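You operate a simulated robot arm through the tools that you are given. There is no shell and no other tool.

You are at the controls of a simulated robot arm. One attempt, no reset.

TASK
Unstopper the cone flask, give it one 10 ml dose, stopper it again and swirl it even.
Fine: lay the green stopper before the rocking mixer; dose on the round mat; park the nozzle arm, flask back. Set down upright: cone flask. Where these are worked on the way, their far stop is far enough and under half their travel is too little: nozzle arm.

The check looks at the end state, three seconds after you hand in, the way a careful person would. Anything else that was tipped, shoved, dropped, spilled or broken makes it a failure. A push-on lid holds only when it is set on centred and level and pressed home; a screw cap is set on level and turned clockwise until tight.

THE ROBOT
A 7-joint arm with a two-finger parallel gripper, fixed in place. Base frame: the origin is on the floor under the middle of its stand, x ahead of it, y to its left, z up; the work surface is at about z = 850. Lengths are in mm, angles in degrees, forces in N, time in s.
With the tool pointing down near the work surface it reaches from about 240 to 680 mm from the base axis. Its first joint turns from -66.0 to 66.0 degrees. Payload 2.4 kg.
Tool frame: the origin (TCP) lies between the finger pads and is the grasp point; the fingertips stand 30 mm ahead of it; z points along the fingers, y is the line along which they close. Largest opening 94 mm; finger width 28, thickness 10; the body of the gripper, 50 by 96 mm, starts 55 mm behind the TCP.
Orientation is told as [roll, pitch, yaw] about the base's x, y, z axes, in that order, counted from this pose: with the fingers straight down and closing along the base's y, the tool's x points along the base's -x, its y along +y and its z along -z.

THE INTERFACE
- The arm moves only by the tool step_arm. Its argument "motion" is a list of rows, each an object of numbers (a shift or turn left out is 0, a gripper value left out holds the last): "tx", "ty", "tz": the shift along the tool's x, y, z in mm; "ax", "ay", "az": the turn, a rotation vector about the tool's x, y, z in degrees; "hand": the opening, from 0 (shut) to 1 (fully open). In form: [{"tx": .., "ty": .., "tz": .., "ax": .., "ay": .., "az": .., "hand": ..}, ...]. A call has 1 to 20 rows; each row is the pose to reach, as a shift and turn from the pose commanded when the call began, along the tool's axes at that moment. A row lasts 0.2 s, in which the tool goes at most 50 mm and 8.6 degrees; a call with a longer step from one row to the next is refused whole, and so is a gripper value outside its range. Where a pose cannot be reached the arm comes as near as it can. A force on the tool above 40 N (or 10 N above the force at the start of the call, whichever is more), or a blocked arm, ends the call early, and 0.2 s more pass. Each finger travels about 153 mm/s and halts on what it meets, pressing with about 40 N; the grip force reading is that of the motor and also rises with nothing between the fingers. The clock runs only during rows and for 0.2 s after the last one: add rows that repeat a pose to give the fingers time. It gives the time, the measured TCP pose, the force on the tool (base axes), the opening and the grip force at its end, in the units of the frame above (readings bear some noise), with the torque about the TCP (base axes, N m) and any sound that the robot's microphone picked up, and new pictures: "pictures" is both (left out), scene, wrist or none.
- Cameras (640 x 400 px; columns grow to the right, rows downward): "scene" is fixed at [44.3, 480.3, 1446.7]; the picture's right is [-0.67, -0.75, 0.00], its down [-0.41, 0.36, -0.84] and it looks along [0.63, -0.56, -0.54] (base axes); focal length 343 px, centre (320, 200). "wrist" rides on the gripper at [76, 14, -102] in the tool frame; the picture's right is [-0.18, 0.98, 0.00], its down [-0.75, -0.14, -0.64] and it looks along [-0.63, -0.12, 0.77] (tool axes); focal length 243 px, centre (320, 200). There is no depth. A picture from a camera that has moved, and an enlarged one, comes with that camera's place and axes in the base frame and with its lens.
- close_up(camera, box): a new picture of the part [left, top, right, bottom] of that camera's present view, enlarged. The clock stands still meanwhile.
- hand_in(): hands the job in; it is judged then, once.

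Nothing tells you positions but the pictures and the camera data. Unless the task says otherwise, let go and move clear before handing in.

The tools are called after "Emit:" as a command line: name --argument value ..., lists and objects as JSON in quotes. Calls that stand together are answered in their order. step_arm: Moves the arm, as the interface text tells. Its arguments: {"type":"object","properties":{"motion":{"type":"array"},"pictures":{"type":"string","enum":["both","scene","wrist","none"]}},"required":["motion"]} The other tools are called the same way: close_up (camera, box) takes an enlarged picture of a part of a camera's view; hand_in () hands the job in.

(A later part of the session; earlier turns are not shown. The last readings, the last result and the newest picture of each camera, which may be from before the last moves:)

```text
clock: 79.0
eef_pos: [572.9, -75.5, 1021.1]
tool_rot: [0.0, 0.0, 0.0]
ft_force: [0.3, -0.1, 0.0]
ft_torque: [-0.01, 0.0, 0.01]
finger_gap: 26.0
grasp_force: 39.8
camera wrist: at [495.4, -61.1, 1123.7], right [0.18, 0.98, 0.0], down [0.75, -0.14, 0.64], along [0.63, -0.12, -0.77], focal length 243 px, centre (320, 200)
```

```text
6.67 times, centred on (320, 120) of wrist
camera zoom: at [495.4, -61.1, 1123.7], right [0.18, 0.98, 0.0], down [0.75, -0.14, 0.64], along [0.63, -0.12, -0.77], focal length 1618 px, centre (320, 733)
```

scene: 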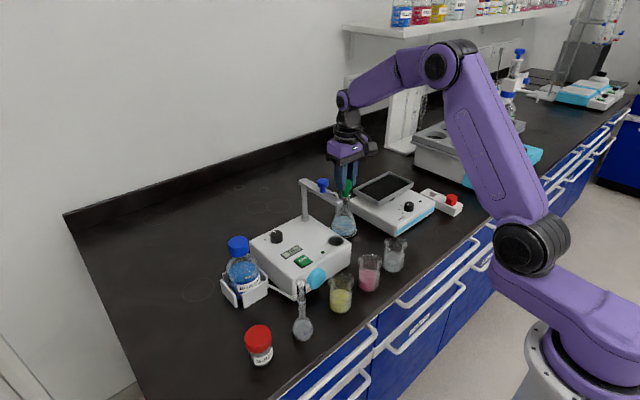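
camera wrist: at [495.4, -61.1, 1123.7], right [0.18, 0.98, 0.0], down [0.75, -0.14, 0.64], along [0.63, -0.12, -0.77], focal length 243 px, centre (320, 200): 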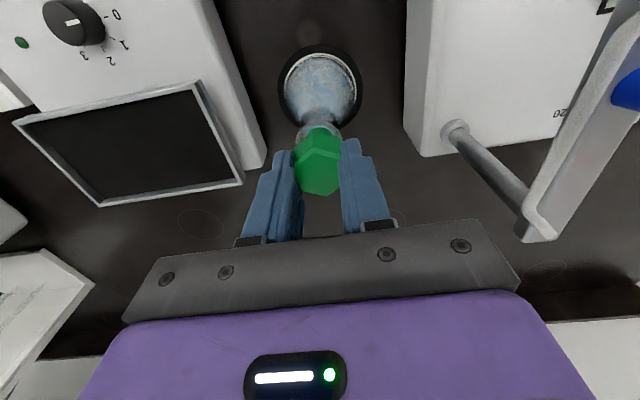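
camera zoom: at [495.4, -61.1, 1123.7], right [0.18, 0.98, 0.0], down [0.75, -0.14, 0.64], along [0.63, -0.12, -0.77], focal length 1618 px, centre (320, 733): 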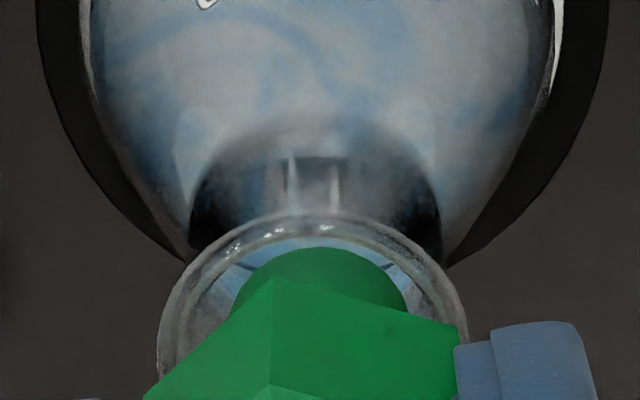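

The plug is entering the mouth with no side force. I'll nudge back 0.4 mm in y and continue down.

Emit:
step_arm --motion '[{"ty": -0.4, "tz": 3}, {"ty": -0.4, "tz": 6}, {"ty": -0.4, "tz": 9}, {"ty": -0.4, "tz": 11}, {"ty": -0.4, "tz": 11}]' --pictures "scene"

Emit:
close_up --camera "scene" --box '[330, 170, 362, 202]'

Emit:
close_up --camera "wrist" --box '[290, 90, 350, 150]'

```text
clock: 80.2
eef_pos: [573.5, -76.2, 1011.3]
tool_rot: [0.1, 0.1, 0.0]
ft_force: [1.1, 0.1, 0.4]
ft_torque: [-0.04, -0.01, -0.01]
finger_gap: 26.1
grasp_force: 39.8
```

scene: 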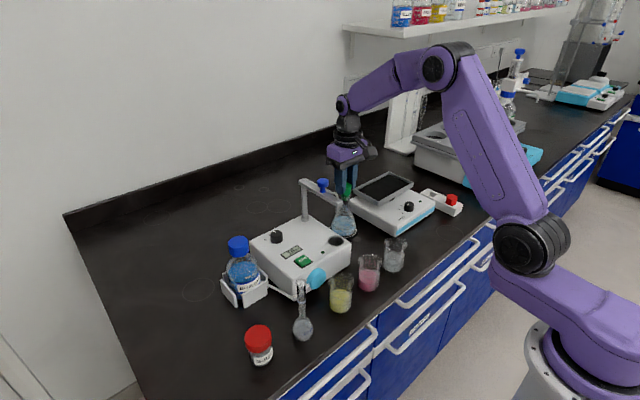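

```text
12.50 times, centred on (346, 186) of scene
camera zoom: at [44.3, 480.3, 1446.7], right [-0.67, -0.75, 0.0], down [-0.41, 0.36, -0.84], along [0.63, -0.56, -0.54], focal length 4282 px, centre (-5, 375)
```

zoom: 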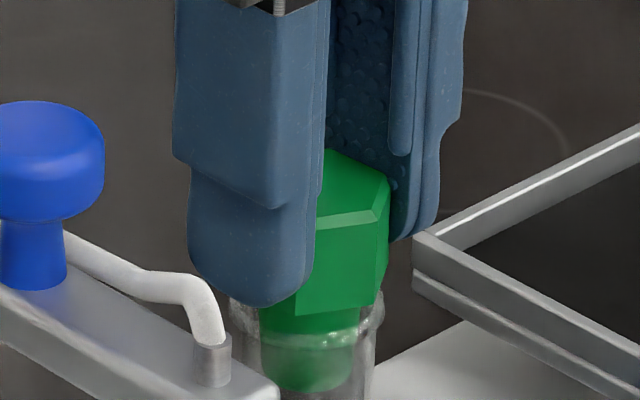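

```text
6.67 times, centred on (320, 120) of wrist
camera zoom: at [495.8, -61.6, 1113.1], right [0.18, 0.98, 0.0], down [0.75, -0.14, 0.64], along [0.63, -0.12, -0.77], focal length 1618 px, centre (320, 733)
```

zoom: 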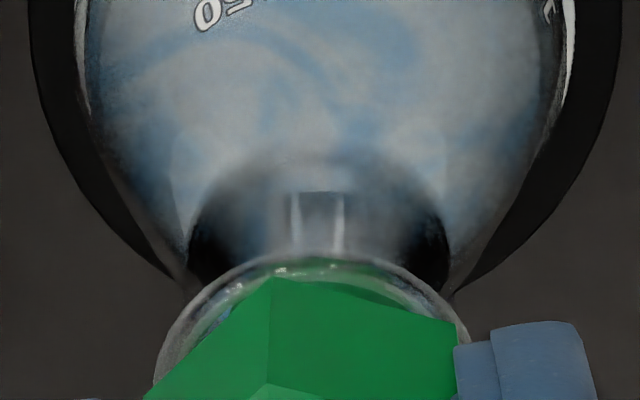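

The plug is most of the way in. I'll press down to seat it.

Emit:
step_arm --motion '[{"tz": 2}, {"tz": 4}, {"tz": 5.5}, {"tz": 5.5}]' --pictures "none"

Emit:
close_up --camera "scene" --box '[330, 170, 362, 202]'

```text
clock: 81.2
eef_pos: [573.2, -76.7, 1005.2]
tool_rot: [0.0, 0.0, -0.1]
ft_force: [0.4, -0.5, 0.2]
ft_torque: [0.02, 0.0, 0.01]
finger_gap: 26.0
grasp_force: 40.0
```

```text
12.50 times, centred on (346, 186) of scene
camera zoom: at [44.3, 480.3, 1446.7], right [-0.67, -0.75, 0.0], down [-0.41, 0.36, -0.84], along [0.63, -0.56, -0.54], focal length 4282 px, centre (-5, 375)
```

zoom: 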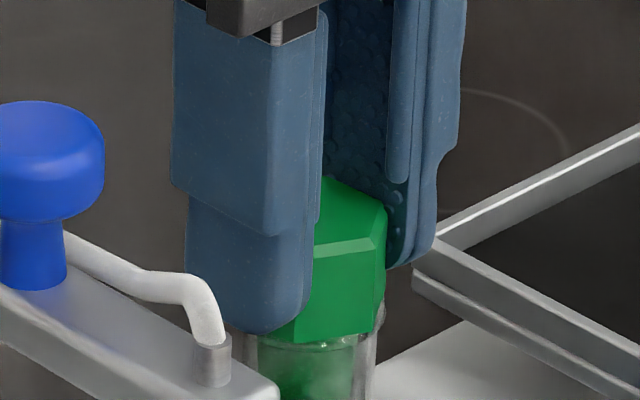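

Emit:
step_arm --motion '[{"tz": 1}, {"tz": 2}, {"tz": 2}]' --pictures "none"

Emit:
close_up --camera "scene" --box '[330, 170, 362, 202]'

```text
clock: 82.0
eef_pos: [572.4, -75.8, 1002.5]
tool_rot: [0.0, -0.1, 0.0]
ft_force: [1.3, 0.9, 6.6]
ft_torque: [0.04, -0.07, -0.05]
finger_gap: 26.1
grasp_force: 40.6
```

```text
12.50 times, centred on (346, 186) of scene
camera zoom: at [44.2, 480.3, 1446.7], right [-0.67, -0.75, 0.0], down [-0.41, 0.36, -0.84], along [0.63, -0.56, -0.54], focal length 4282 px, centre (-5, 375)
```

zoom: 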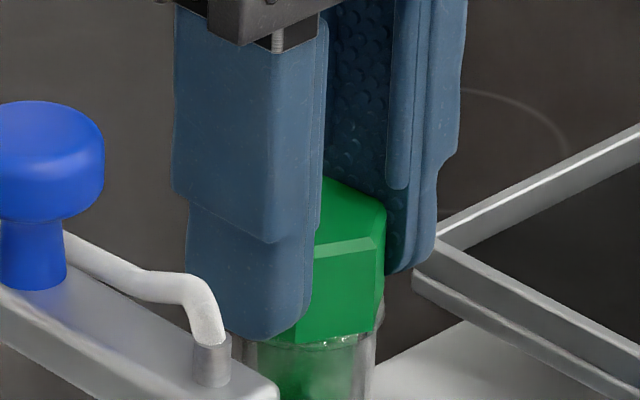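

There's about 6.6 N and the head looks seated on the rim. To press it home cleanly I'll release, rise and push down on the head's top with closed fingers.

Emit:
step_arm --motion '[{"tz": -1}, {"tz": -1, "hand": 0.4}, {"tz": -1, "hand": 0.5}, {"tz": -1, "hand": 0.5}, {"tz": -20}, {"tz": -50}, {"tz": -60, "hand": 0.0}, {"tz": -60, "hand": 0.0}, {"tz": -60, "hand": 0.0}, {"tz": -60, "hand": 0.0}]'

Emit:
close_up --camera "scene" --box '[325, 165, 365, 215]'

Emit:
close_up --camera "wrist" --box '[270, 70, 370, 170]'

```text
clock: 84.2
eef_pos: [573.2, -74.9, 1062.9]
tool_rot: [-0.1, 0.0, 0.0]
ft_force: [0.8, 0.4, -0.5]
ft_torque: [-0.01, -0.02, -0.01]
finger_gap: 0.0
grasp_force: 33.1
camera wrist: at [496.2, -61.2, 1164.9], right [0.18, 0.98, 0.0], down [0.75, -0.14, 0.64], along [0.63, -0.12, -0.77], focal length 243 px, centre (320, 200)
```

scene: 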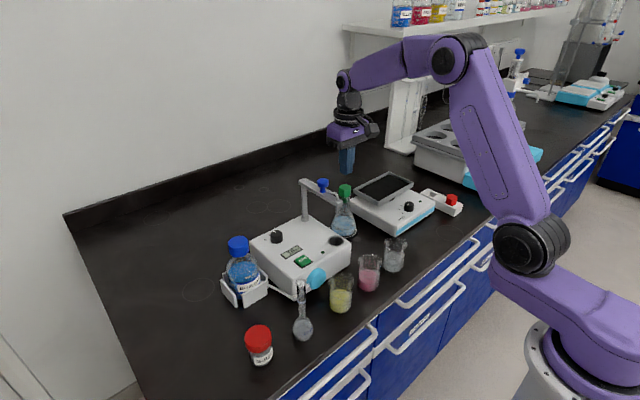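
wrist: 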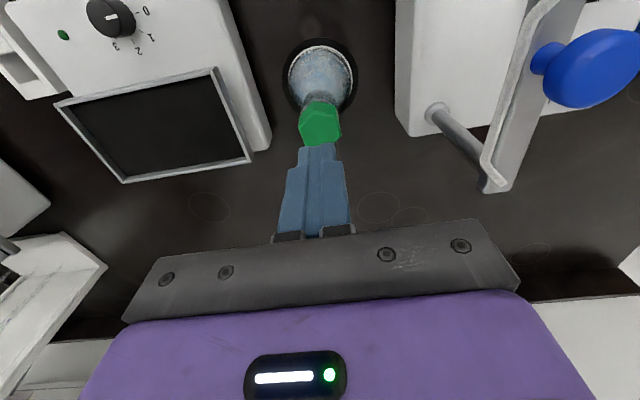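

```text
8.00 times, centred on (345, 190) of scene
camera zoom: at [44.3, 480.3, 1446.7], right [-0.67, -0.75, 0.0], down [-0.41, 0.36, -0.84], along [0.63, -0.56, -0.54], focal length 2741 px, centre (120, 280)
```

zoom: 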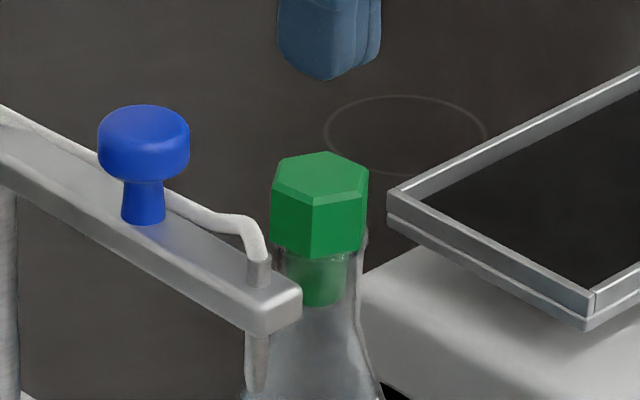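

```text
4.00 times, centred on (320, 120) of wrist
camera zoom: at [496.2, -61.2, 1164.9], right [0.18, 0.98, 0.0], down [0.75, -0.14, 0.64], along [0.63, -0.12, -0.77], focal length 970 px, centre (320, 520)
```

zoom: 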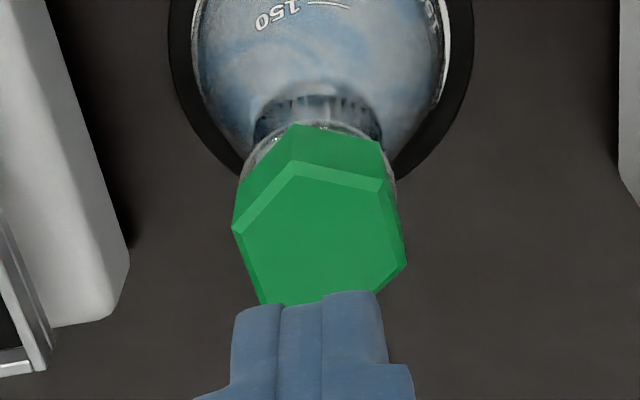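

The head top triangulates to z≈992.6, which matches the original seated height plus the mat. I'll still press it home with closed fingers centred on the head.

Emit:
step_arm --motion '[{"tx": 2, "ty": -0.5, "tz": 15}, {"tx": 2, "ty": -0.5, "tz": 28}, {"tx": 2, "ty": -0.5, "tz": 36}, {"tx": 2, "ty": -0.5, "tz": 38}, {"tx": 2, "ty": -0.5, "tz": 38}]' --pictures "scene"

Emit:
close_up --camera "scene" --box '[325, 165, 365, 215]'

```text
clock: 85.4
eef_pos: [571.5, -76.3, 1024.5]
tool_rot: [0.0, 0.0, 0.0]
ft_force: [0.1, -0.5, 0.1]
ft_torque: [-0.02, 0.04, 0.02]
finger_gap: 0.0
grasp_force: 33.2
```

scene: 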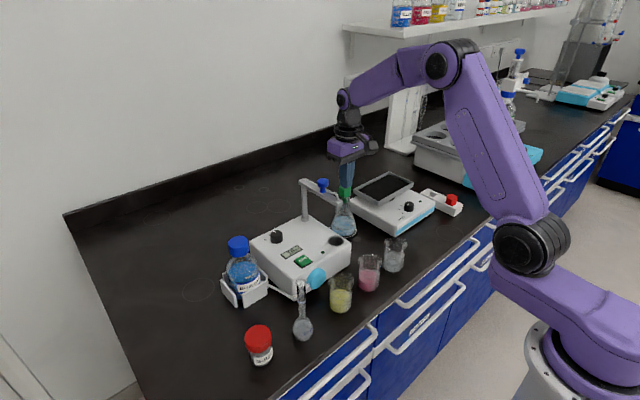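

```text
8.00 times, centred on (345, 190) of scene
camera zoom: at [44.3, 480.3, 1446.7], right [-0.67, -0.75, 0.0], down [-0.41, 0.36, -0.84], along [0.63, -0.56, -0.54], focal length 2741 px, centre (120, 280)
```

zoom: 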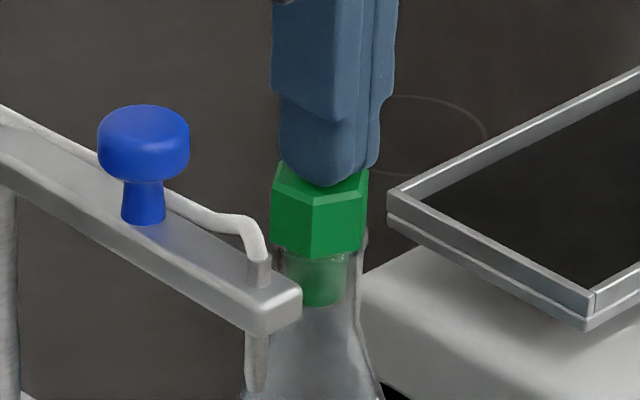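

The fingertips are right above the head. I'll press in small steps and watch the force.

Emit:
step_arm --motion '[{"tz": 1}, {"tz": 2}, {"tz": 3}, {"tz": 3}]' --pictures "none"

```text
clock: 86.4
eef_pos: [571.5, -77.7, 1023.6]
tool_rot: [-0.1, -0.1, 0.1]
ft_force: [-1.2, 0.0, 17.8]
ft_torque: [0.03, 0.05, 0.02]
finger_gap: 0.4
grasp_force: 33.1
```

Emit:
step_arm --motion '[{"tz": 0.5}, {"tz": 1}, {"tz": 1.2}, {"tz": 1.2}]' --pictures "scene"

Emit:
close_up --camera "scene" --box '[325, 165, 365, 215]'

```text
clock: 87.4
eef_pos: [572.4, -77.1, 1021.6]
tool_rot: [-0.1, -0.3, 0.1]
ft_force: [-0.1, 0.0, 32.2]
ft_torque: [0.04, 0.06, 0.01]
finger_gap: 0.1
grasp_force: 33.0
```

scene: 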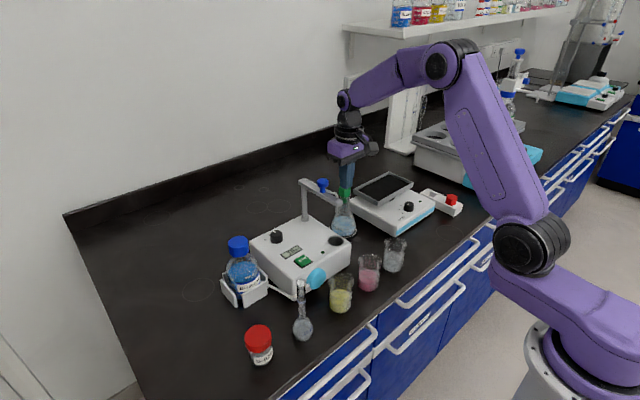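

```text
8.00 times, centred on (345, 190) of scene
camera zoom: at [43.6, 480.4, 1446.7], right [-0.67, -0.75, 0.0], down [-0.41, 0.36, -0.84], along [0.63, -0.56, -0.54], focal length 2741 px, centre (120, 280)
```

zoom: 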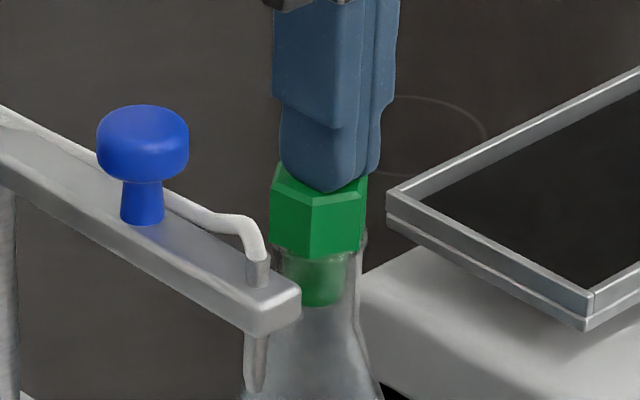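

With 32 N on it the head doesn't sink any further, so it's home. I'll rise and look at the head's yaw before gripping the flask.

Emit:
step_arm --motion '[{"tz": -5}, {"tz": -30}, {"tz": -65}, {"tz": -75, "hand": 0.62}, {"tx": 10, "tz": -75, "hand": 0.62}, {"tx": 10, "tz": -75}, {"tx": 10, "tz": -75}]'

Emit:
close_up --camera "wrist" --box '[280, 70, 360, 150]'

Emit:
close_up --camera "scene" --box '[325, 175, 365, 245]'

```text
clock: 89.0
eef_pos: [560.6, -76.7, 1095.8]
tool_rot: [0.0, 0.0, -0.1]
ft_force: [-0.5, -0.4, -0.2]
ft_torque: [0.01, 0.02, 0.0]
finger_gap: 58.1
grasp_force: 0.2
camera wrist: at [483.7, -62.8, 1198.3], right [0.18, 0.98, 0.0], down [0.75, -0.14, 0.64], along [0.63, -0.12, -0.77], focal length 243 px, centre (320, 200)
```

scene: 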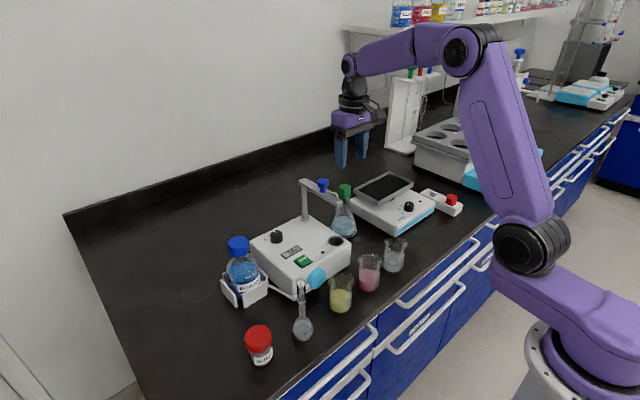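
wrist: 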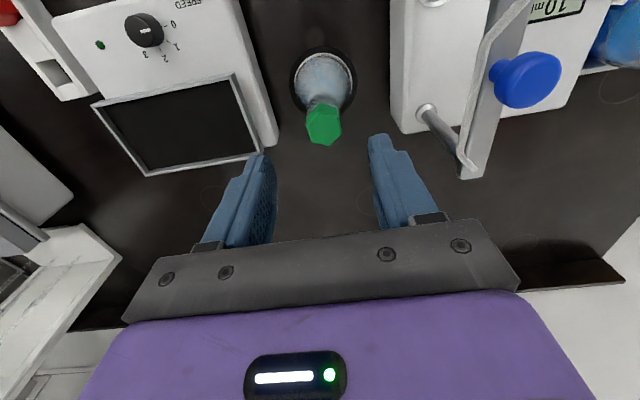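

```text
5.00 times, centred on (320, 110) of wrist
camera zoom: at [483.7, -62.8, 1198.3], right [0.18, 0.98, 0.0], down [0.75, -0.14, 0.64], along [0.63, -0.12, -0.77], focal length 1213 px, centre (320, 650)
```

zoom: 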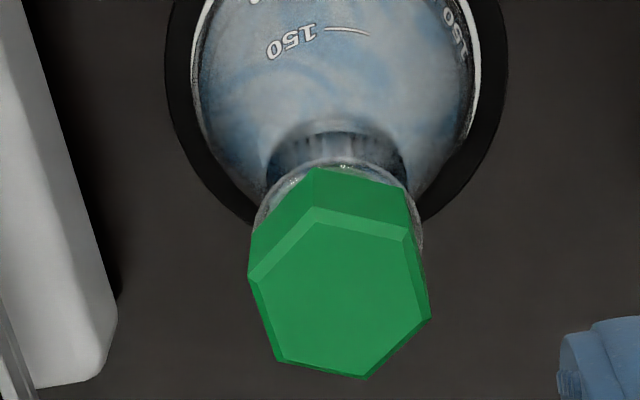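

```text
5.71 times, centred on (345, 210) of scene
camera zoom: at [44.2, 480.3, 1446.7], right [-0.67, -0.75, 0.0], down [-0.41, 0.36, -0.84], along [0.63, -0.56, -0.54], focal length 1958 px, centre (177, 143)
```

zoom: 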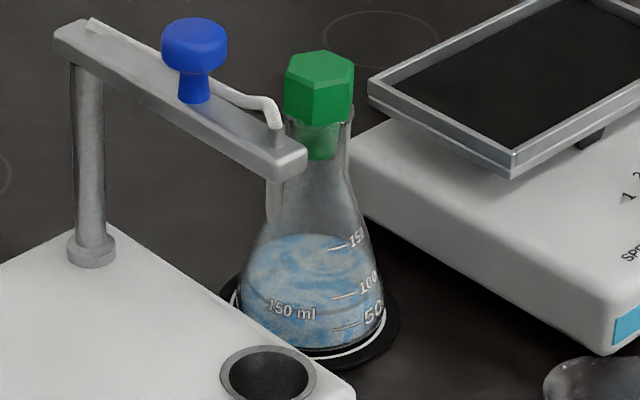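

The hex is rotated about 6° counter-clockwise. I'll yaw the hand 6° to match its flats, so the fingers bear on the neck, and lower around it.

Emit:
step_arm --motion '[{"tx": -6, "ty": 0.4, "az": -3, "tz": 15}, {"tx": -11.5, "ty": 0.8, "az": -6.1, "tz": 40}, {"tx": -11.5, "ty": 0.8, "az": -6.1, "tz": 75}, {"tx": -11.5, "ty": 0.8, "az": -6.1, "tz": 100}, {"tx": -11.5, "ty": 0.8, "az": -6.1, "tz": 112}, {"tx": -11.5, "ty": 0.8, "az": -6.1, "tz": 116.5}, {"tx": -11.5, "ty": 0.8, "az": -6.1, "tz": 116.5}]'

Emit:
close_up --camera "wrist" --box '[220, 60, 420, 240]'

Emit:
close_up --camera "scene" --box '[310, 160, 380, 230]'

```text
clock: 90.6
eef_pos: [572.0, -77.3, 977.6]
tool_rot: [0.0, -0.1, 6.1]
ft_force: [-0.3, 0.0, -0.3]
ft_torque: [-0.03, 0.01, 0.01]
finger_gap: 58.2
grasp_force: 0.1
camera wrist: at [494.4, -70.3, 1080.3], right [0.08, 1.0, 0.0], down [0.76, -0.06, 0.64], along [0.64, -0.05, -0.77], focal length 243 px, centre (320, 200)
```

scene: 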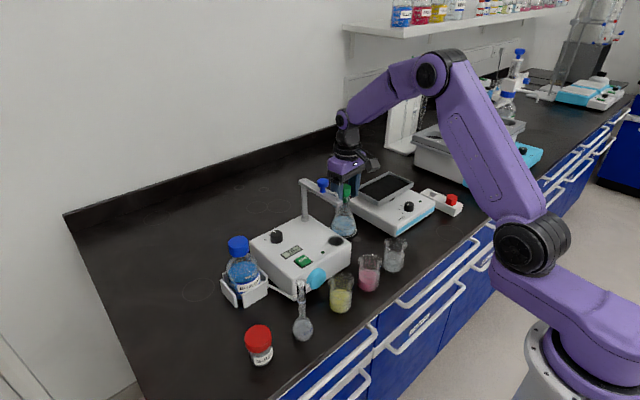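
wrist: 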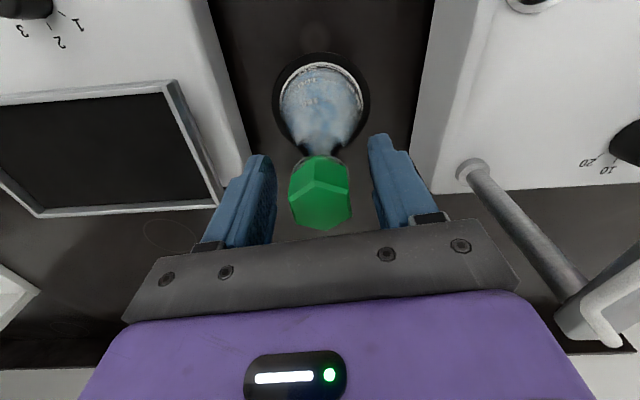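

```text
2.22 times, centred on (320, 150) of wrist
camera zoom: at [494.4, -70.3, 1080.3], right [0.08, 1.0, 0.0], down [0.76, -0.06, 0.64], along [0.64, -0.05, -0.77], focal length 539 px, centre (320, 311)
```

zoom: 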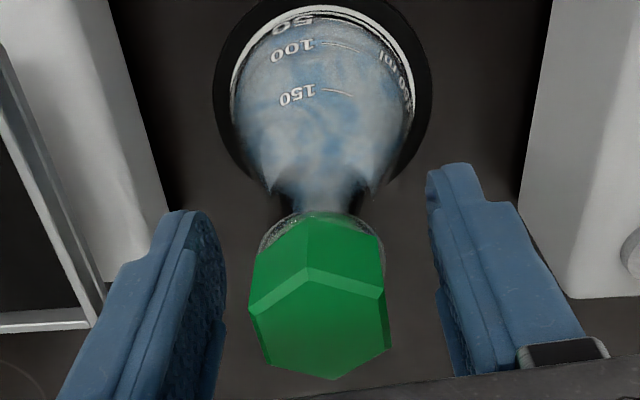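

```text
5.71 times, centred on (345, 195) of scene
camera zoom: at [44.3, 480.3, 1446.7], right [-0.67, -0.75, 0.0], down [-0.41, 0.36, -0.84], along [0.63, -0.56, -0.54], focal length 1958 px, centre (177, 229)
```

zoom: 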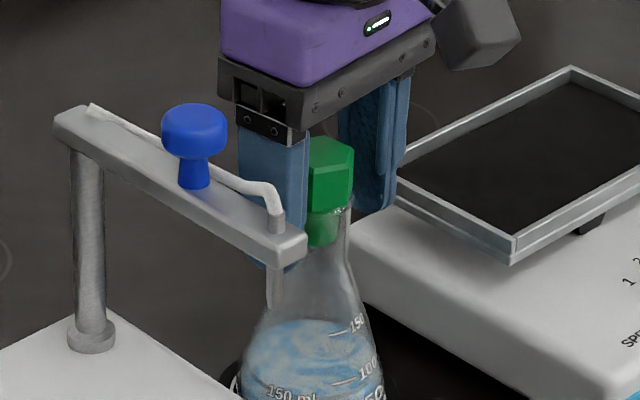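

The hand is aligned with the hex flats and the tips are at neck level. I'll close and check the gap.

Emit:
step_arm --motion '[{"hand": 0.25}, {"hand": 0.2}, {"hand": 0.2}, {"hand": 0.2}]'

Emit:
close_up --camera "wrist" --box '[220, 60, 420, 240]'

Emit:
close_up --camera "scene" --box '[310, 160, 380, 230]'

```text
clock: 91.6
eef_pos: [572.9, -76.0, 979.1]
tool_rot: [0.0, 0.0, 6.2]
ft_force: [1.5, 0.5, -0.5]
ft_torque: [-0.01, -0.01, -0.02]
finger_gap: 30.4
grasp_force: 39.8
camera wrist: at [494.4, -70.3, 1080.4], right [0.08, 1.0, 0.0], down [0.76, -0.06, 0.64], along [0.64, -0.05, -0.77], focal length 243 px, centre (320, 200)
```

scene: 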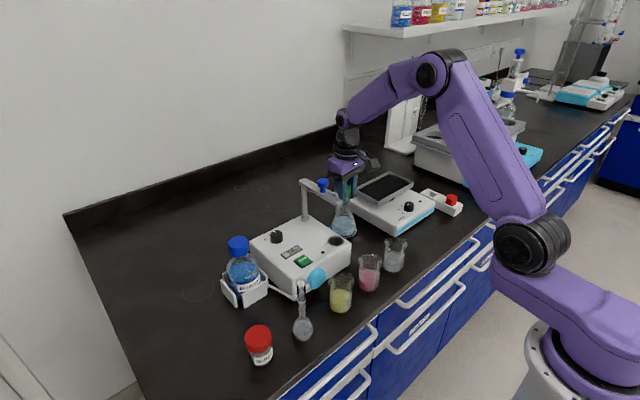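
wrist: 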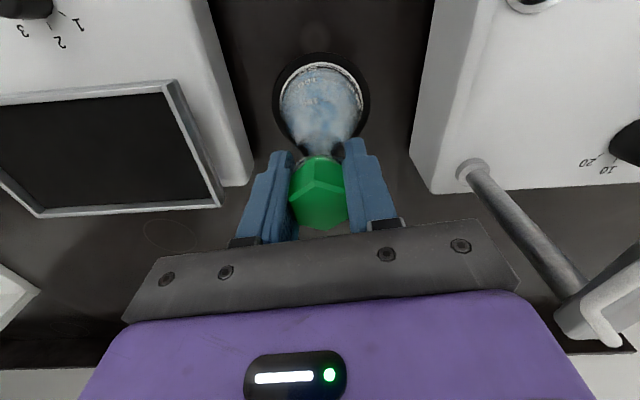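

```text
2.22 times, centred on (320, 150) of wrist
camera zoom: at [494.4, -70.3, 1080.4], right [0.08, 1.0, 0.0], down [0.76, -0.06, 0.64], along [0.64, -0.05, -0.77], focal length 539 px, centre (320, 311)
```

zoom: 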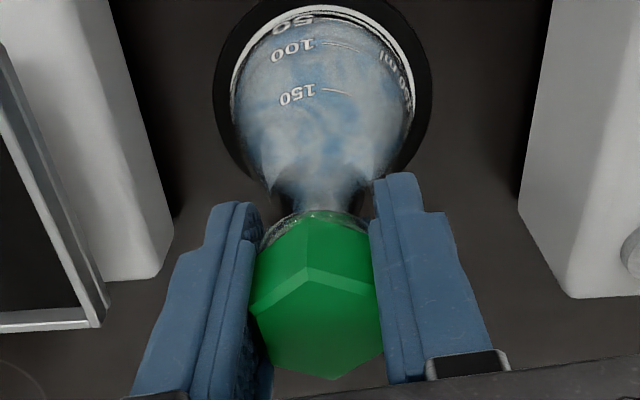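

```text
5.71 times, centred on (345, 195) of scene
camera zoom: at [44.3, 480.3, 1446.7], right [-0.67, -0.75, 0.0], down [-0.41, 0.36, -0.84], along [0.63, -0.56, -0.54], focal length 1958 px, centre (177, 229)
```

zoom: 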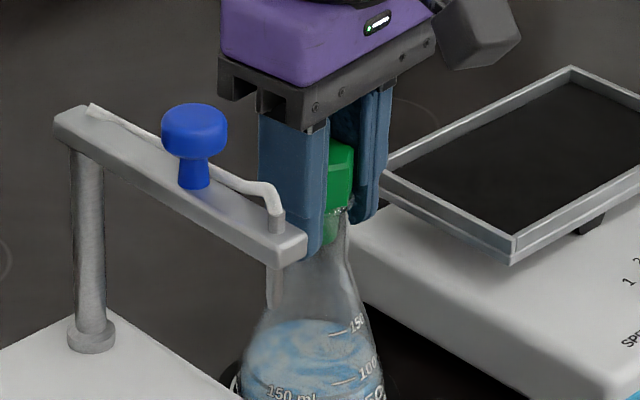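

The gap reads 30.4 mm, which means the fingers are on the hex head and not the neck, so lifting now would pull the stopper. I'll let go, rise, and test a strongly tilted grip that can take only the neck under the head.

Emit:
step_arm --motion '[{"hand": 0.4}, {"hand": 0.6}, {"hand": 0.6}, {"tz": -25}, {"tz": -65}, {"tz": -105}, {"tz": -140, "az": 3}, {"tz": -140, "az": 6}, {"tz": -140, "az": 6}]'

Emit:
close_up --camera "scene" --box '[325, 175, 365, 245]'

```text
clock: 93.6
eef_pos: [573.2, -75.1, 1117.6]
tool_rot: [0.0, 0.0, 0.0]
ft_force: [0.1, 0.4, 0.8]
ft_torque: [0.0, -0.05, -0.01]
finger_gap: 56.5
grasp_force: 0.0
camera wrist: at [495.4, -60.4, 1219.5], right [0.18, 0.98, 0.0], down [0.75, -0.14, 0.64], along [0.63, -0.12, -0.77], focal length 243 px, centre (320, 200)
```

scene: 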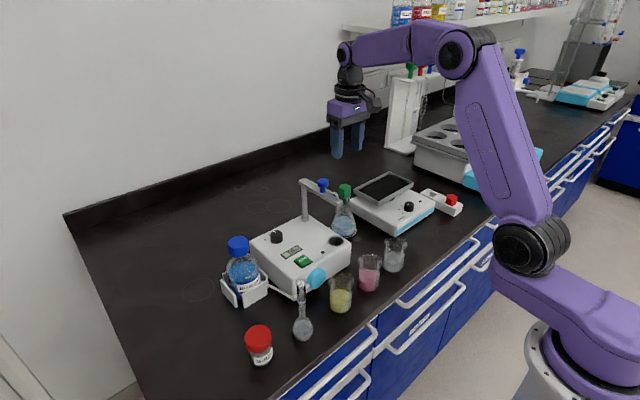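
wrist: 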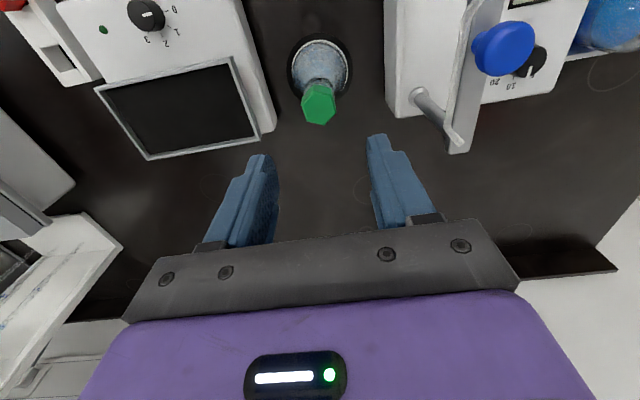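

```text
5.71 times, centred on (345, 210) of scene
camera zoom: at [44.2, 480.3, 1446.7], right [-0.67, -0.75, 0.0], down [-0.41, 0.36, -0.84], along [0.63, -0.56, -0.54], focal length 1958 px, centre (177, 143)
```

zoom: 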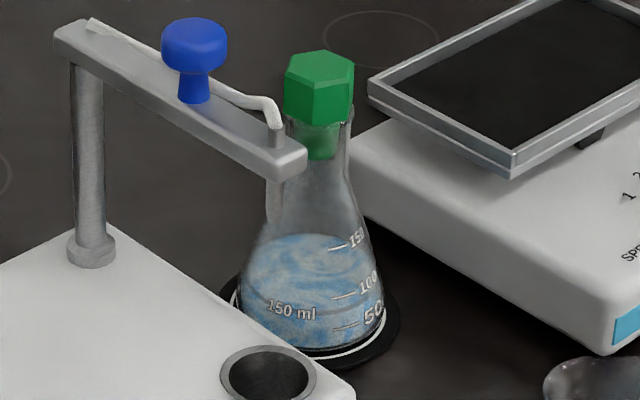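

The flask is undisturbed. I'll move back a bit, yaw -15° and tilt the hand forward in stages to test reach.

Emit:
step_arm --motion '[{"tx": 20, "az": 5, "hand": 0.5}, {"tx": 40, "az": 10}, {"tx": 60, "az": 15}, {"tx": 60, "az": 15}]' --pictures "none"

Emit:
step_arm --motion '[{"ay": -7.5}, {"ay": -15}, {"ay": -22.5}, {"ay": -30}, {"ay": -37.5}, {"ay": -45}, {"ay": -52.5}, {"ay": -60}, {"ay": -67.5}, {"ay": -75}, {"ay": -75}, {"ay": -75}]'

```text
clock: 94.6
eef_pos: [511.8, -75.4, 1119.1]
tool_rot: [0.0, 0.0, -15.0]
ft_force: [-0.7, -0.6, 0.5]
ft_torque: [-0.03, -0.04, 0.01]
finger_gap: 47.0
grasp_force: 0.0
```

```text
clock: 97.2
eef_pos: [511.2, -77.1, 1119.3]
tool_rot: [-0.2, -75.0, -14.7]
ft_force: [0.8, 0.3, -0.6]
ft_torque: [0.01, 0.0, 0.0]
finger_gap: 47.1
grasp_force: 0.1
camera wrist: at [400.2, -31.0, 1071.9], right [0.3, 0.94, 0.18], down [-0.45, -0.03, 0.89], along [0.84, -0.35, 0.41], focal length 243 px, centre (320, 200)
```

scene: 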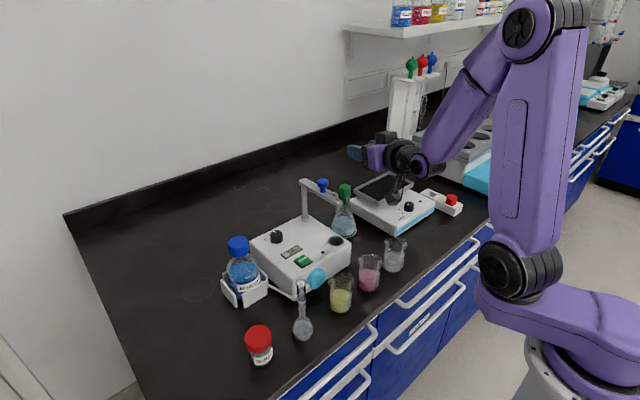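
wrist: 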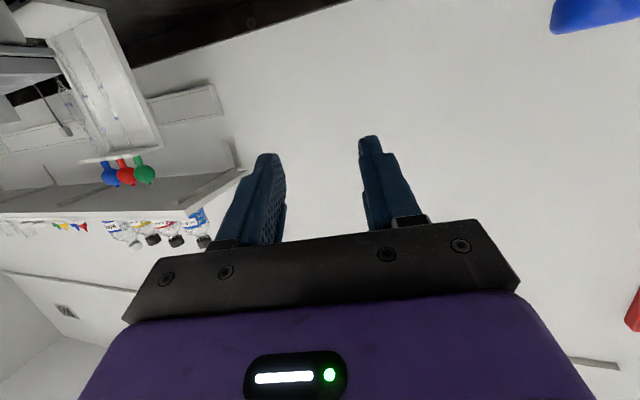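

The 75° tilt works here. Before gripping, I'll check that the same tilt is reachable above the flask's home spot.

Emit:
step_arm --motion '[{"tx": 5.5, "ty": -23.6, "tz": -20.7}, {"tx": 11.1, "ty": -47.1, "tz": -41.4}, {"tx": 16.6, "ty": -70.7, "tz": -62.1}, {"tx": 22.2, "ty": -94.2, "tz": -82.8}, {"tx": 27.7, "ty": -117.8, "tz": -103.5}, {"tx": 27.7, "ty": -117.8, "tz": -103.5}]' --pictures "scene"

```text
clock: 98.6
eef_pos: [377.4, -164.1, 1117.9]
tool_rot: [-0.1, -75.0, -15.1]
ft_force: [-0.1, 0.1, -0.1]
ft_torque: [0.0, -0.02, 0.03]
finger_gap: 47.1
grasp_force: 0.1
```

scene: 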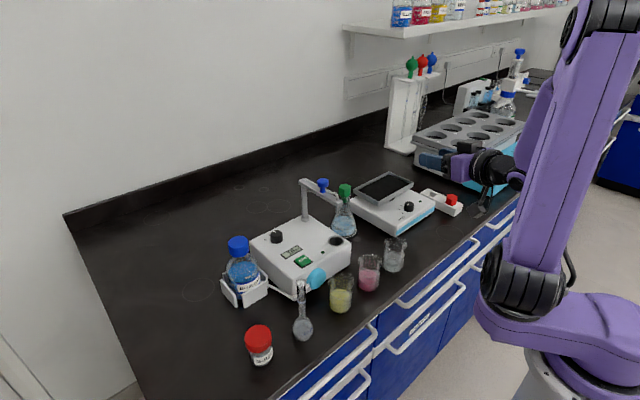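

Emit:
step_arm --motion '[{"tx": 37, "tz": 9.9}, {"tx": 74, "tz": 19.8}, {"tx": 111, "tz": 29.7}, {"tx": 147.8, "tz": 39.6}, {"tx": 147.8, "tz": 39.6}]' --pictures "scene"

Emit:
close_up --camera "scene" --box '[370, 160, 530, 280]'

```text
clock: 99.8
eef_pos: [377.5, -162.1, 965.5]
tool_rot: [-0.4, -75.1, -14.6]
ft_force: [-0.7, 0.2, 0.1]
ft_torque: [0.01, 0.01, -0.01]
finger_gap: 47.1
grasp_force: 0.1
```

scene: 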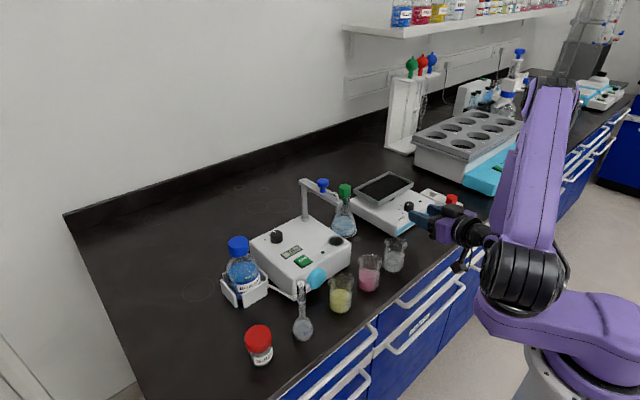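

```text
3.33 times, centred on (450, 220) of scene
camera zoom: at [44.3, 480.3, 1446.7], right [-0.67, -0.75, 0.0], down [-0.41, 0.36, -0.84], along [0.63, -0.56, -0.54], focal length 1142 px, centre (-113, 133)
```

zoom: 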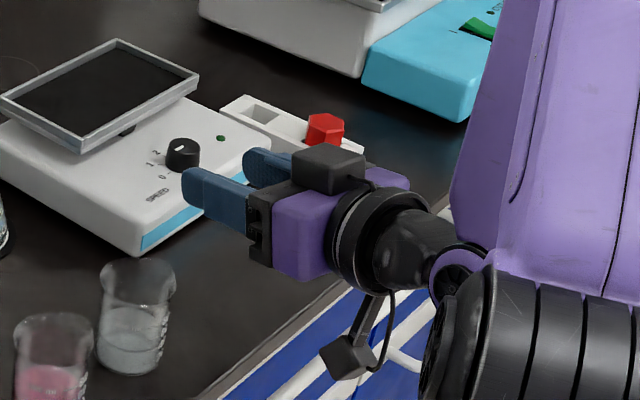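

Fully reachable there, so I'll use this tilted neck grip. I'll go back up and over to the flask on the mat and look from the scene camera before descending.

Emit:
step_arm --motion '[{"tx": -37, "tz": -9.9}, {"tx": -74, "tz": -19.8}, {"tx": -111, "tz": -29.7}, {"tx": -147.8, "tz": -39.6}, {"tx": -155.4, "ty": 26.6, "tz": -11.2}, {"tx": -163, "ty": 53.2, "tz": 17.2}, {"tx": -170.6, "ty": 79.8, "tz": 45.6}, {"tx": -178.2, "ty": 106.4, "tz": 74}, {"tx": -185.8, "ty": 133, "tz": 102.4}, {"tx": -185.8, "ty": 133, "tz": 102.4}, {"tx": -185.8, "ty": 133, "tz": 102.4}]' --pictures "scene"

Emit:
close_up --camera "scene" --box '[300, 130, 430, 250]'

```text
clock: 102.2
eef_pos: [555.3, -72.2, 1118.3]
tool_rot: [-0.1, -75.0, -14.8]
ft_force: [0.1, -0.8, 0.1]
ft_torque: [-0.01, -0.01, 0.0]
finger_gap: 47.0
grasp_force: 0.1
```

scene: 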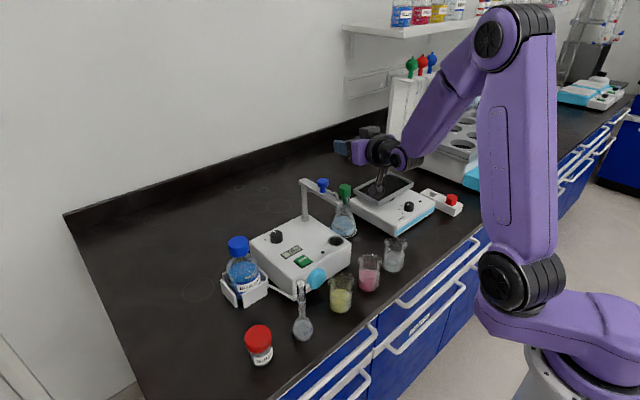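

```text
3.33 times, centred on (365, 190) of scene
camera zoom: at [44.3, 480.3, 1446.7], right [-0.67, -0.75, 0.0], down [-0.41, 0.36, -0.84], along [0.63, -0.56, -0.54], focal length 1142 px, centre (170, 233)
```

zoom: 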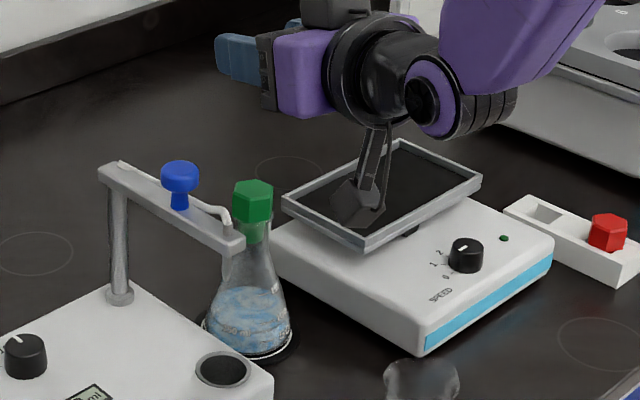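

The geometry looks clear. I'll descend to just above the stopper head and check the finger positions.

Emit:
step_arm --motion '[{"tx": 32, "tz": 8.6}, {"tx": 64, "tz": 17.2}, {"tx": 94.7, "tz": 25.4}, {"tx": 94.7, "tz": 25.4}]'

Emit:
close_up --camera "scene" --box '[300, 130, 430, 250]'

Emit:
close_up --camera "scene" --box '[320, 160, 370, 210]'

```text
clock: 103.2
eef_pos: [555.1, -71.4, 1019.6]
tool_rot: [-0.1, -75.1, -14.8]
ft_force: [0.3, 0.9, 0.2]
ft_torque: [0.0, 0.02, 0.02]
finger_gap: 47.0
grasp_force: 0.1
camera wrist: at [444.3, -26.8, 972.6], right [0.3, 0.94, 0.18], down [-0.45, -0.03, 0.89], along [0.84, -0.35, 0.41], focal length 243 px, centre (320, 200)
```

scene: 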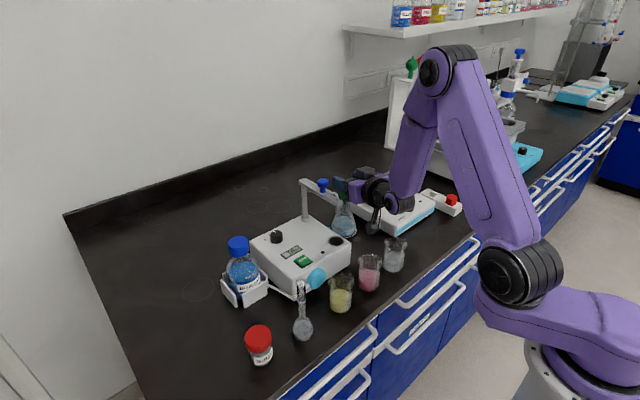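
wrist: 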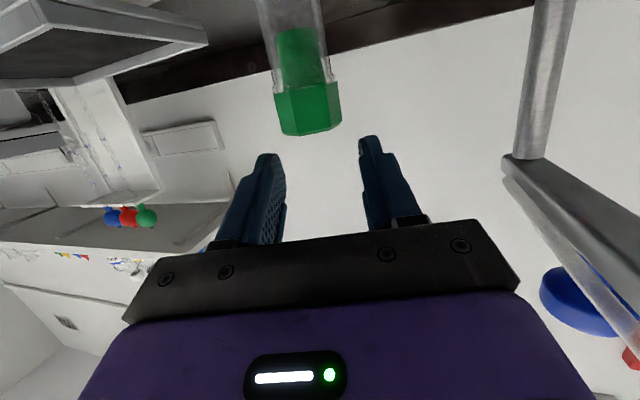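

```text
3.33 times, centred on (365, 190) of scene
camera zoom: at [44.3, 480.3, 1446.7], right [-0.67, -0.75, 0.0], down [-0.41, 0.36, -0.84], along [0.63, -0.56, -0.54], focal length 1142 px, centre (170, 233)
```

zoom: 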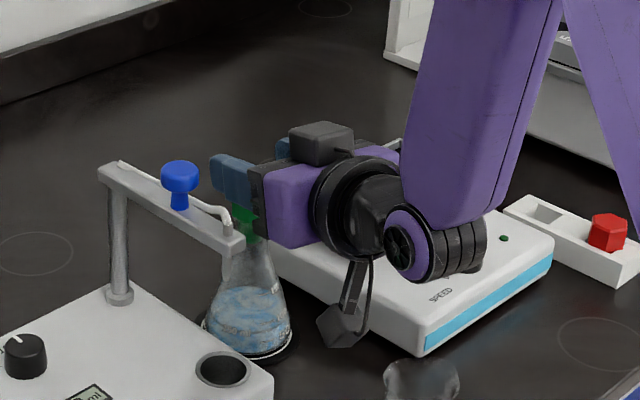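

```text
8.00 times, centred on (345, 185) of scene
camera zoom: at [44.3, 480.3, 1446.7], right [-0.67, -0.75, 0.0], down [-0.41, 0.36, -0.84], along [0.63, -0.56, -0.54], focal length 2741 px, centre (120, 320)
```

zoom: 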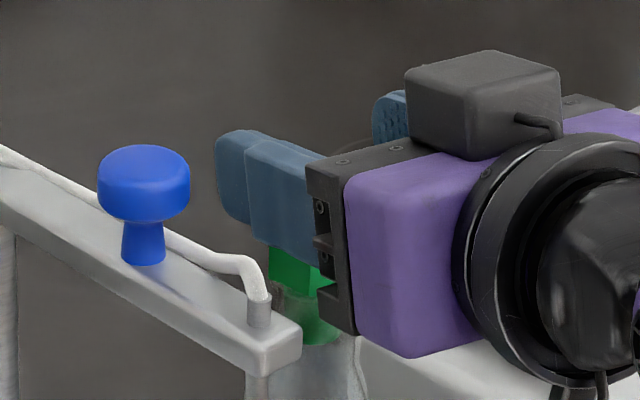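

The upward-looking wrist view now shows the stopper and neck between the fingers, which is useful for centring. I'll zoom in on it.

Emit:
close_up --camera "wrist" --box '[220, 0, 420, 200]'

```text
2.00 times, centred on (320, 100) of wrist
camera zoom: at [444.3, -26.8, 972.6], right [0.3, 0.94, 0.18], down [-0.45, -0.03, 0.89], along [0.84, -0.35, 0.41], focal length 485 px, centre (320, 400)
```

zoom: 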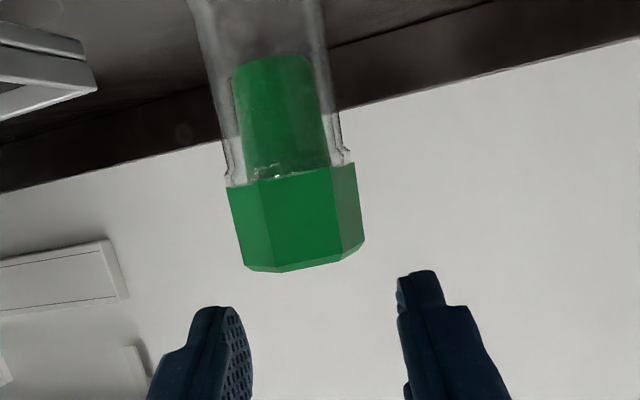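

The neck and hex sit cleanly between the fingers, about 1 mm off centre. I'll correct that and lower to neck level.

Emit:
step_arm --motion '[{"tx": 14, "ty": -1, "tz": 3.8}, {"tx": 28, "ty": -1, "tz": 7.5}, {"tx": 42, "ty": -1, "tz": 11.3}, {"tx": 52, "ty": -1, "tz": 13.9}, {"tx": 56, "ty": -1, "tz": 15}, {"tx": 56, "ty": -1, "tz": 15}]'

Emit:
close_up --camera "wrist" --box '[200, 60, 440, 260]'

Emit:
close_up --camera "scene" --box '[300, 160, 420, 250]'

```text
clock: 104.6
eef_pos: [554.8, -72.2, 962.9]
tool_rot: [-0.1, -75.1, -14.8]
ft_force: [0.5, 0.1, -0.3]
ft_torque: [0.01, -0.03, 0.01]
finger_gap: 46.9
grasp_force: 0.0
camera wrist: at [443.2, -28.1, 915.5], right [0.3, 0.94, 0.18], down [-0.45, -0.03, 0.89], along [0.84, -0.35, 0.41], focal length 243 px, centre (320, 200)
```

scene: 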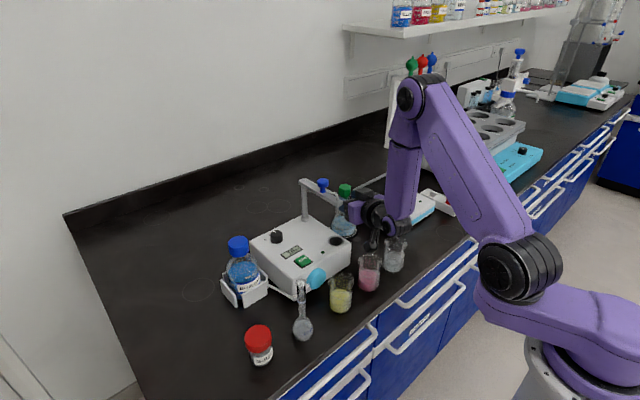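
wrist: 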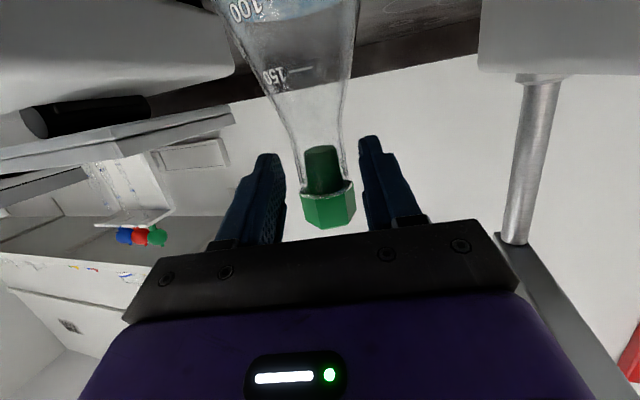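

```text
2.00 times, centred on (320, 160) of wrist
camera zoom: at [443.2, -28.1, 915.5], right [0.3, 0.94, 0.18], down [-0.45, -0.03, 0.89], along [0.84, -0.35, 0.41], focal length 485 px, centre (320, 280)
```

zoom: 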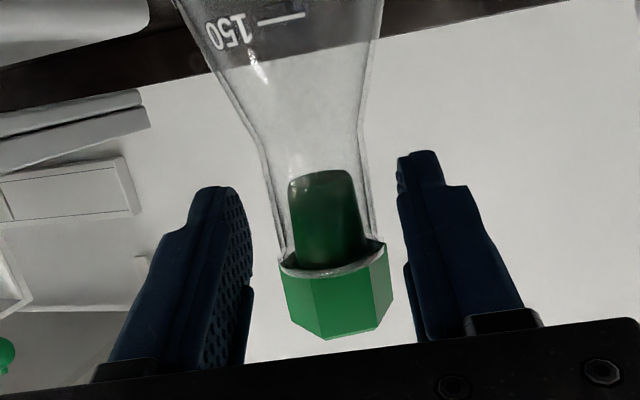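

```text
4.44 times, centred on (360, 205) of scene
camera zoom: at [44.3, 480.3, 1446.7], right [-0.67, -0.75, 0.0], down [-0.41, 0.36, -0.84], along [0.63, -0.56, -0.54], focal length 1523 px, centre (142, 178)
```

zoom: 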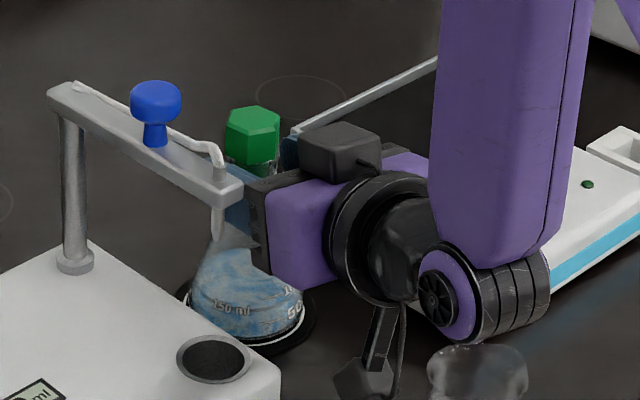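

The pads lie just under the hex. I'll drop 3.5 mm more so they sit mid-neck, then close.

Emit:
step_arm --motion '[{"tx": 1.7, "tz": 0.5}, {"tx": 3.4, "tz": 0.9}, {"tx": 3.4, "tz": 0.9}, {"tx": 3.4, "tz": 0.9, "hand": 0.38}, {"tx": 3.4, "tz": 0.9, "hand": 0.2}, {"tx": 3.4, "tz": 0.9, "hand": 0.2}, {"tx": 3.4, "tz": 0.9, "hand": 0.2}]'

Emit:
close_up --camera "wrist" --box '[200, 60, 440, 260]'

Emit:
close_up --camera "scene" --box '[300, 160, 420, 250]'

```text
clock: 106.2
eef_pos: [555.4, -74.3, 957.4]
tool_rot: [-0.1, -74.9, -14.8]
ft_force: [0.1, -0.6, -1.9]
ft_torque: [-0.06, 0.05, -0.02]
finger_gap: 26.9
grasp_force: 39.7
camera wrist: at [443.0, -28.5, 911.8], right [0.3, 0.94, 0.18], down [-0.45, -0.03, 0.89], along [0.84, -0.35, 0.41], focal length 243 px, centre (320, 200)
```

scene: 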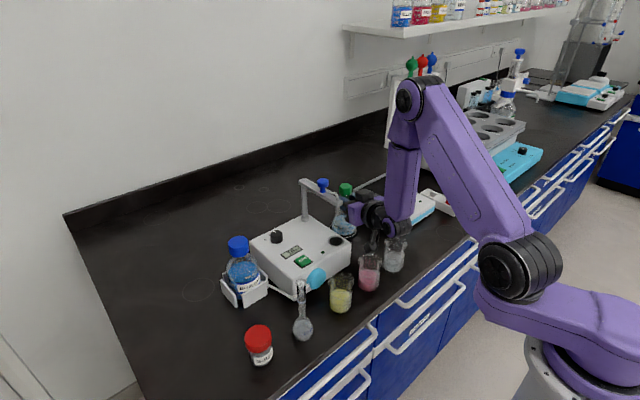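
wrist: 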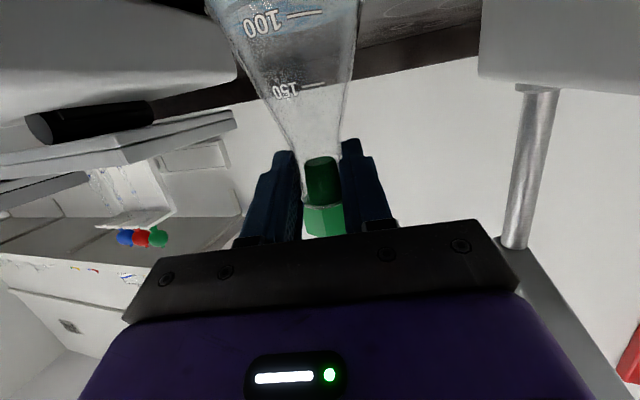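

```text
2.00 times, centred on (320, 160) of wrist
camera zoom: at [443.0, -28.5, 911.8], right [0.3, 0.94, 0.18], down [-0.45, -0.03, 0.89], along [0.84, -0.35, 0.41], focal length 485 px, centre (320, 280)
```

zoom: 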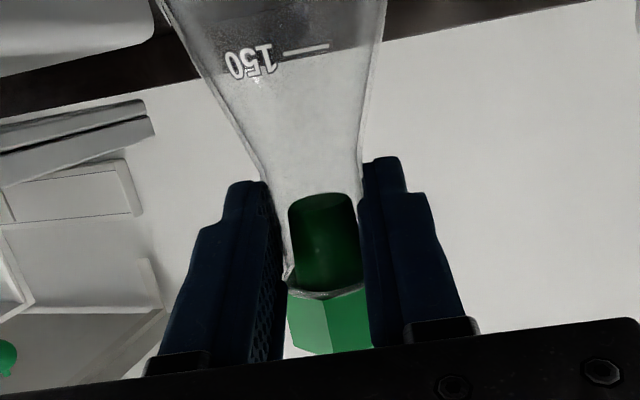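

```text
4.44 times, centred on (360, 205) of scene
camera zoom: at [44.3, 480.3, 1446.7], right [-0.67, -0.75, 0.0], down [-0.41, 0.36, -0.84], along [0.63, -0.56, -0.54], focal length 1523 px, centre (142, 178)
```

zoom: 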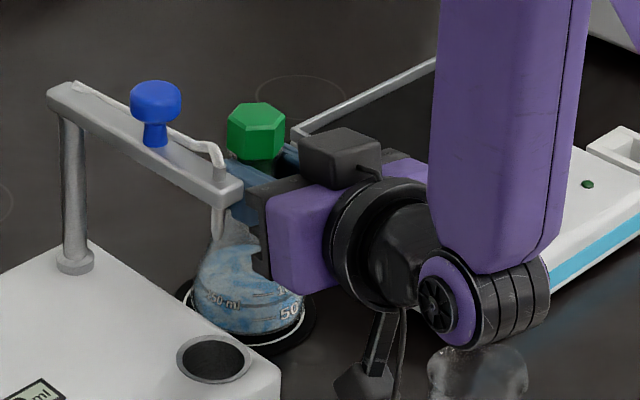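

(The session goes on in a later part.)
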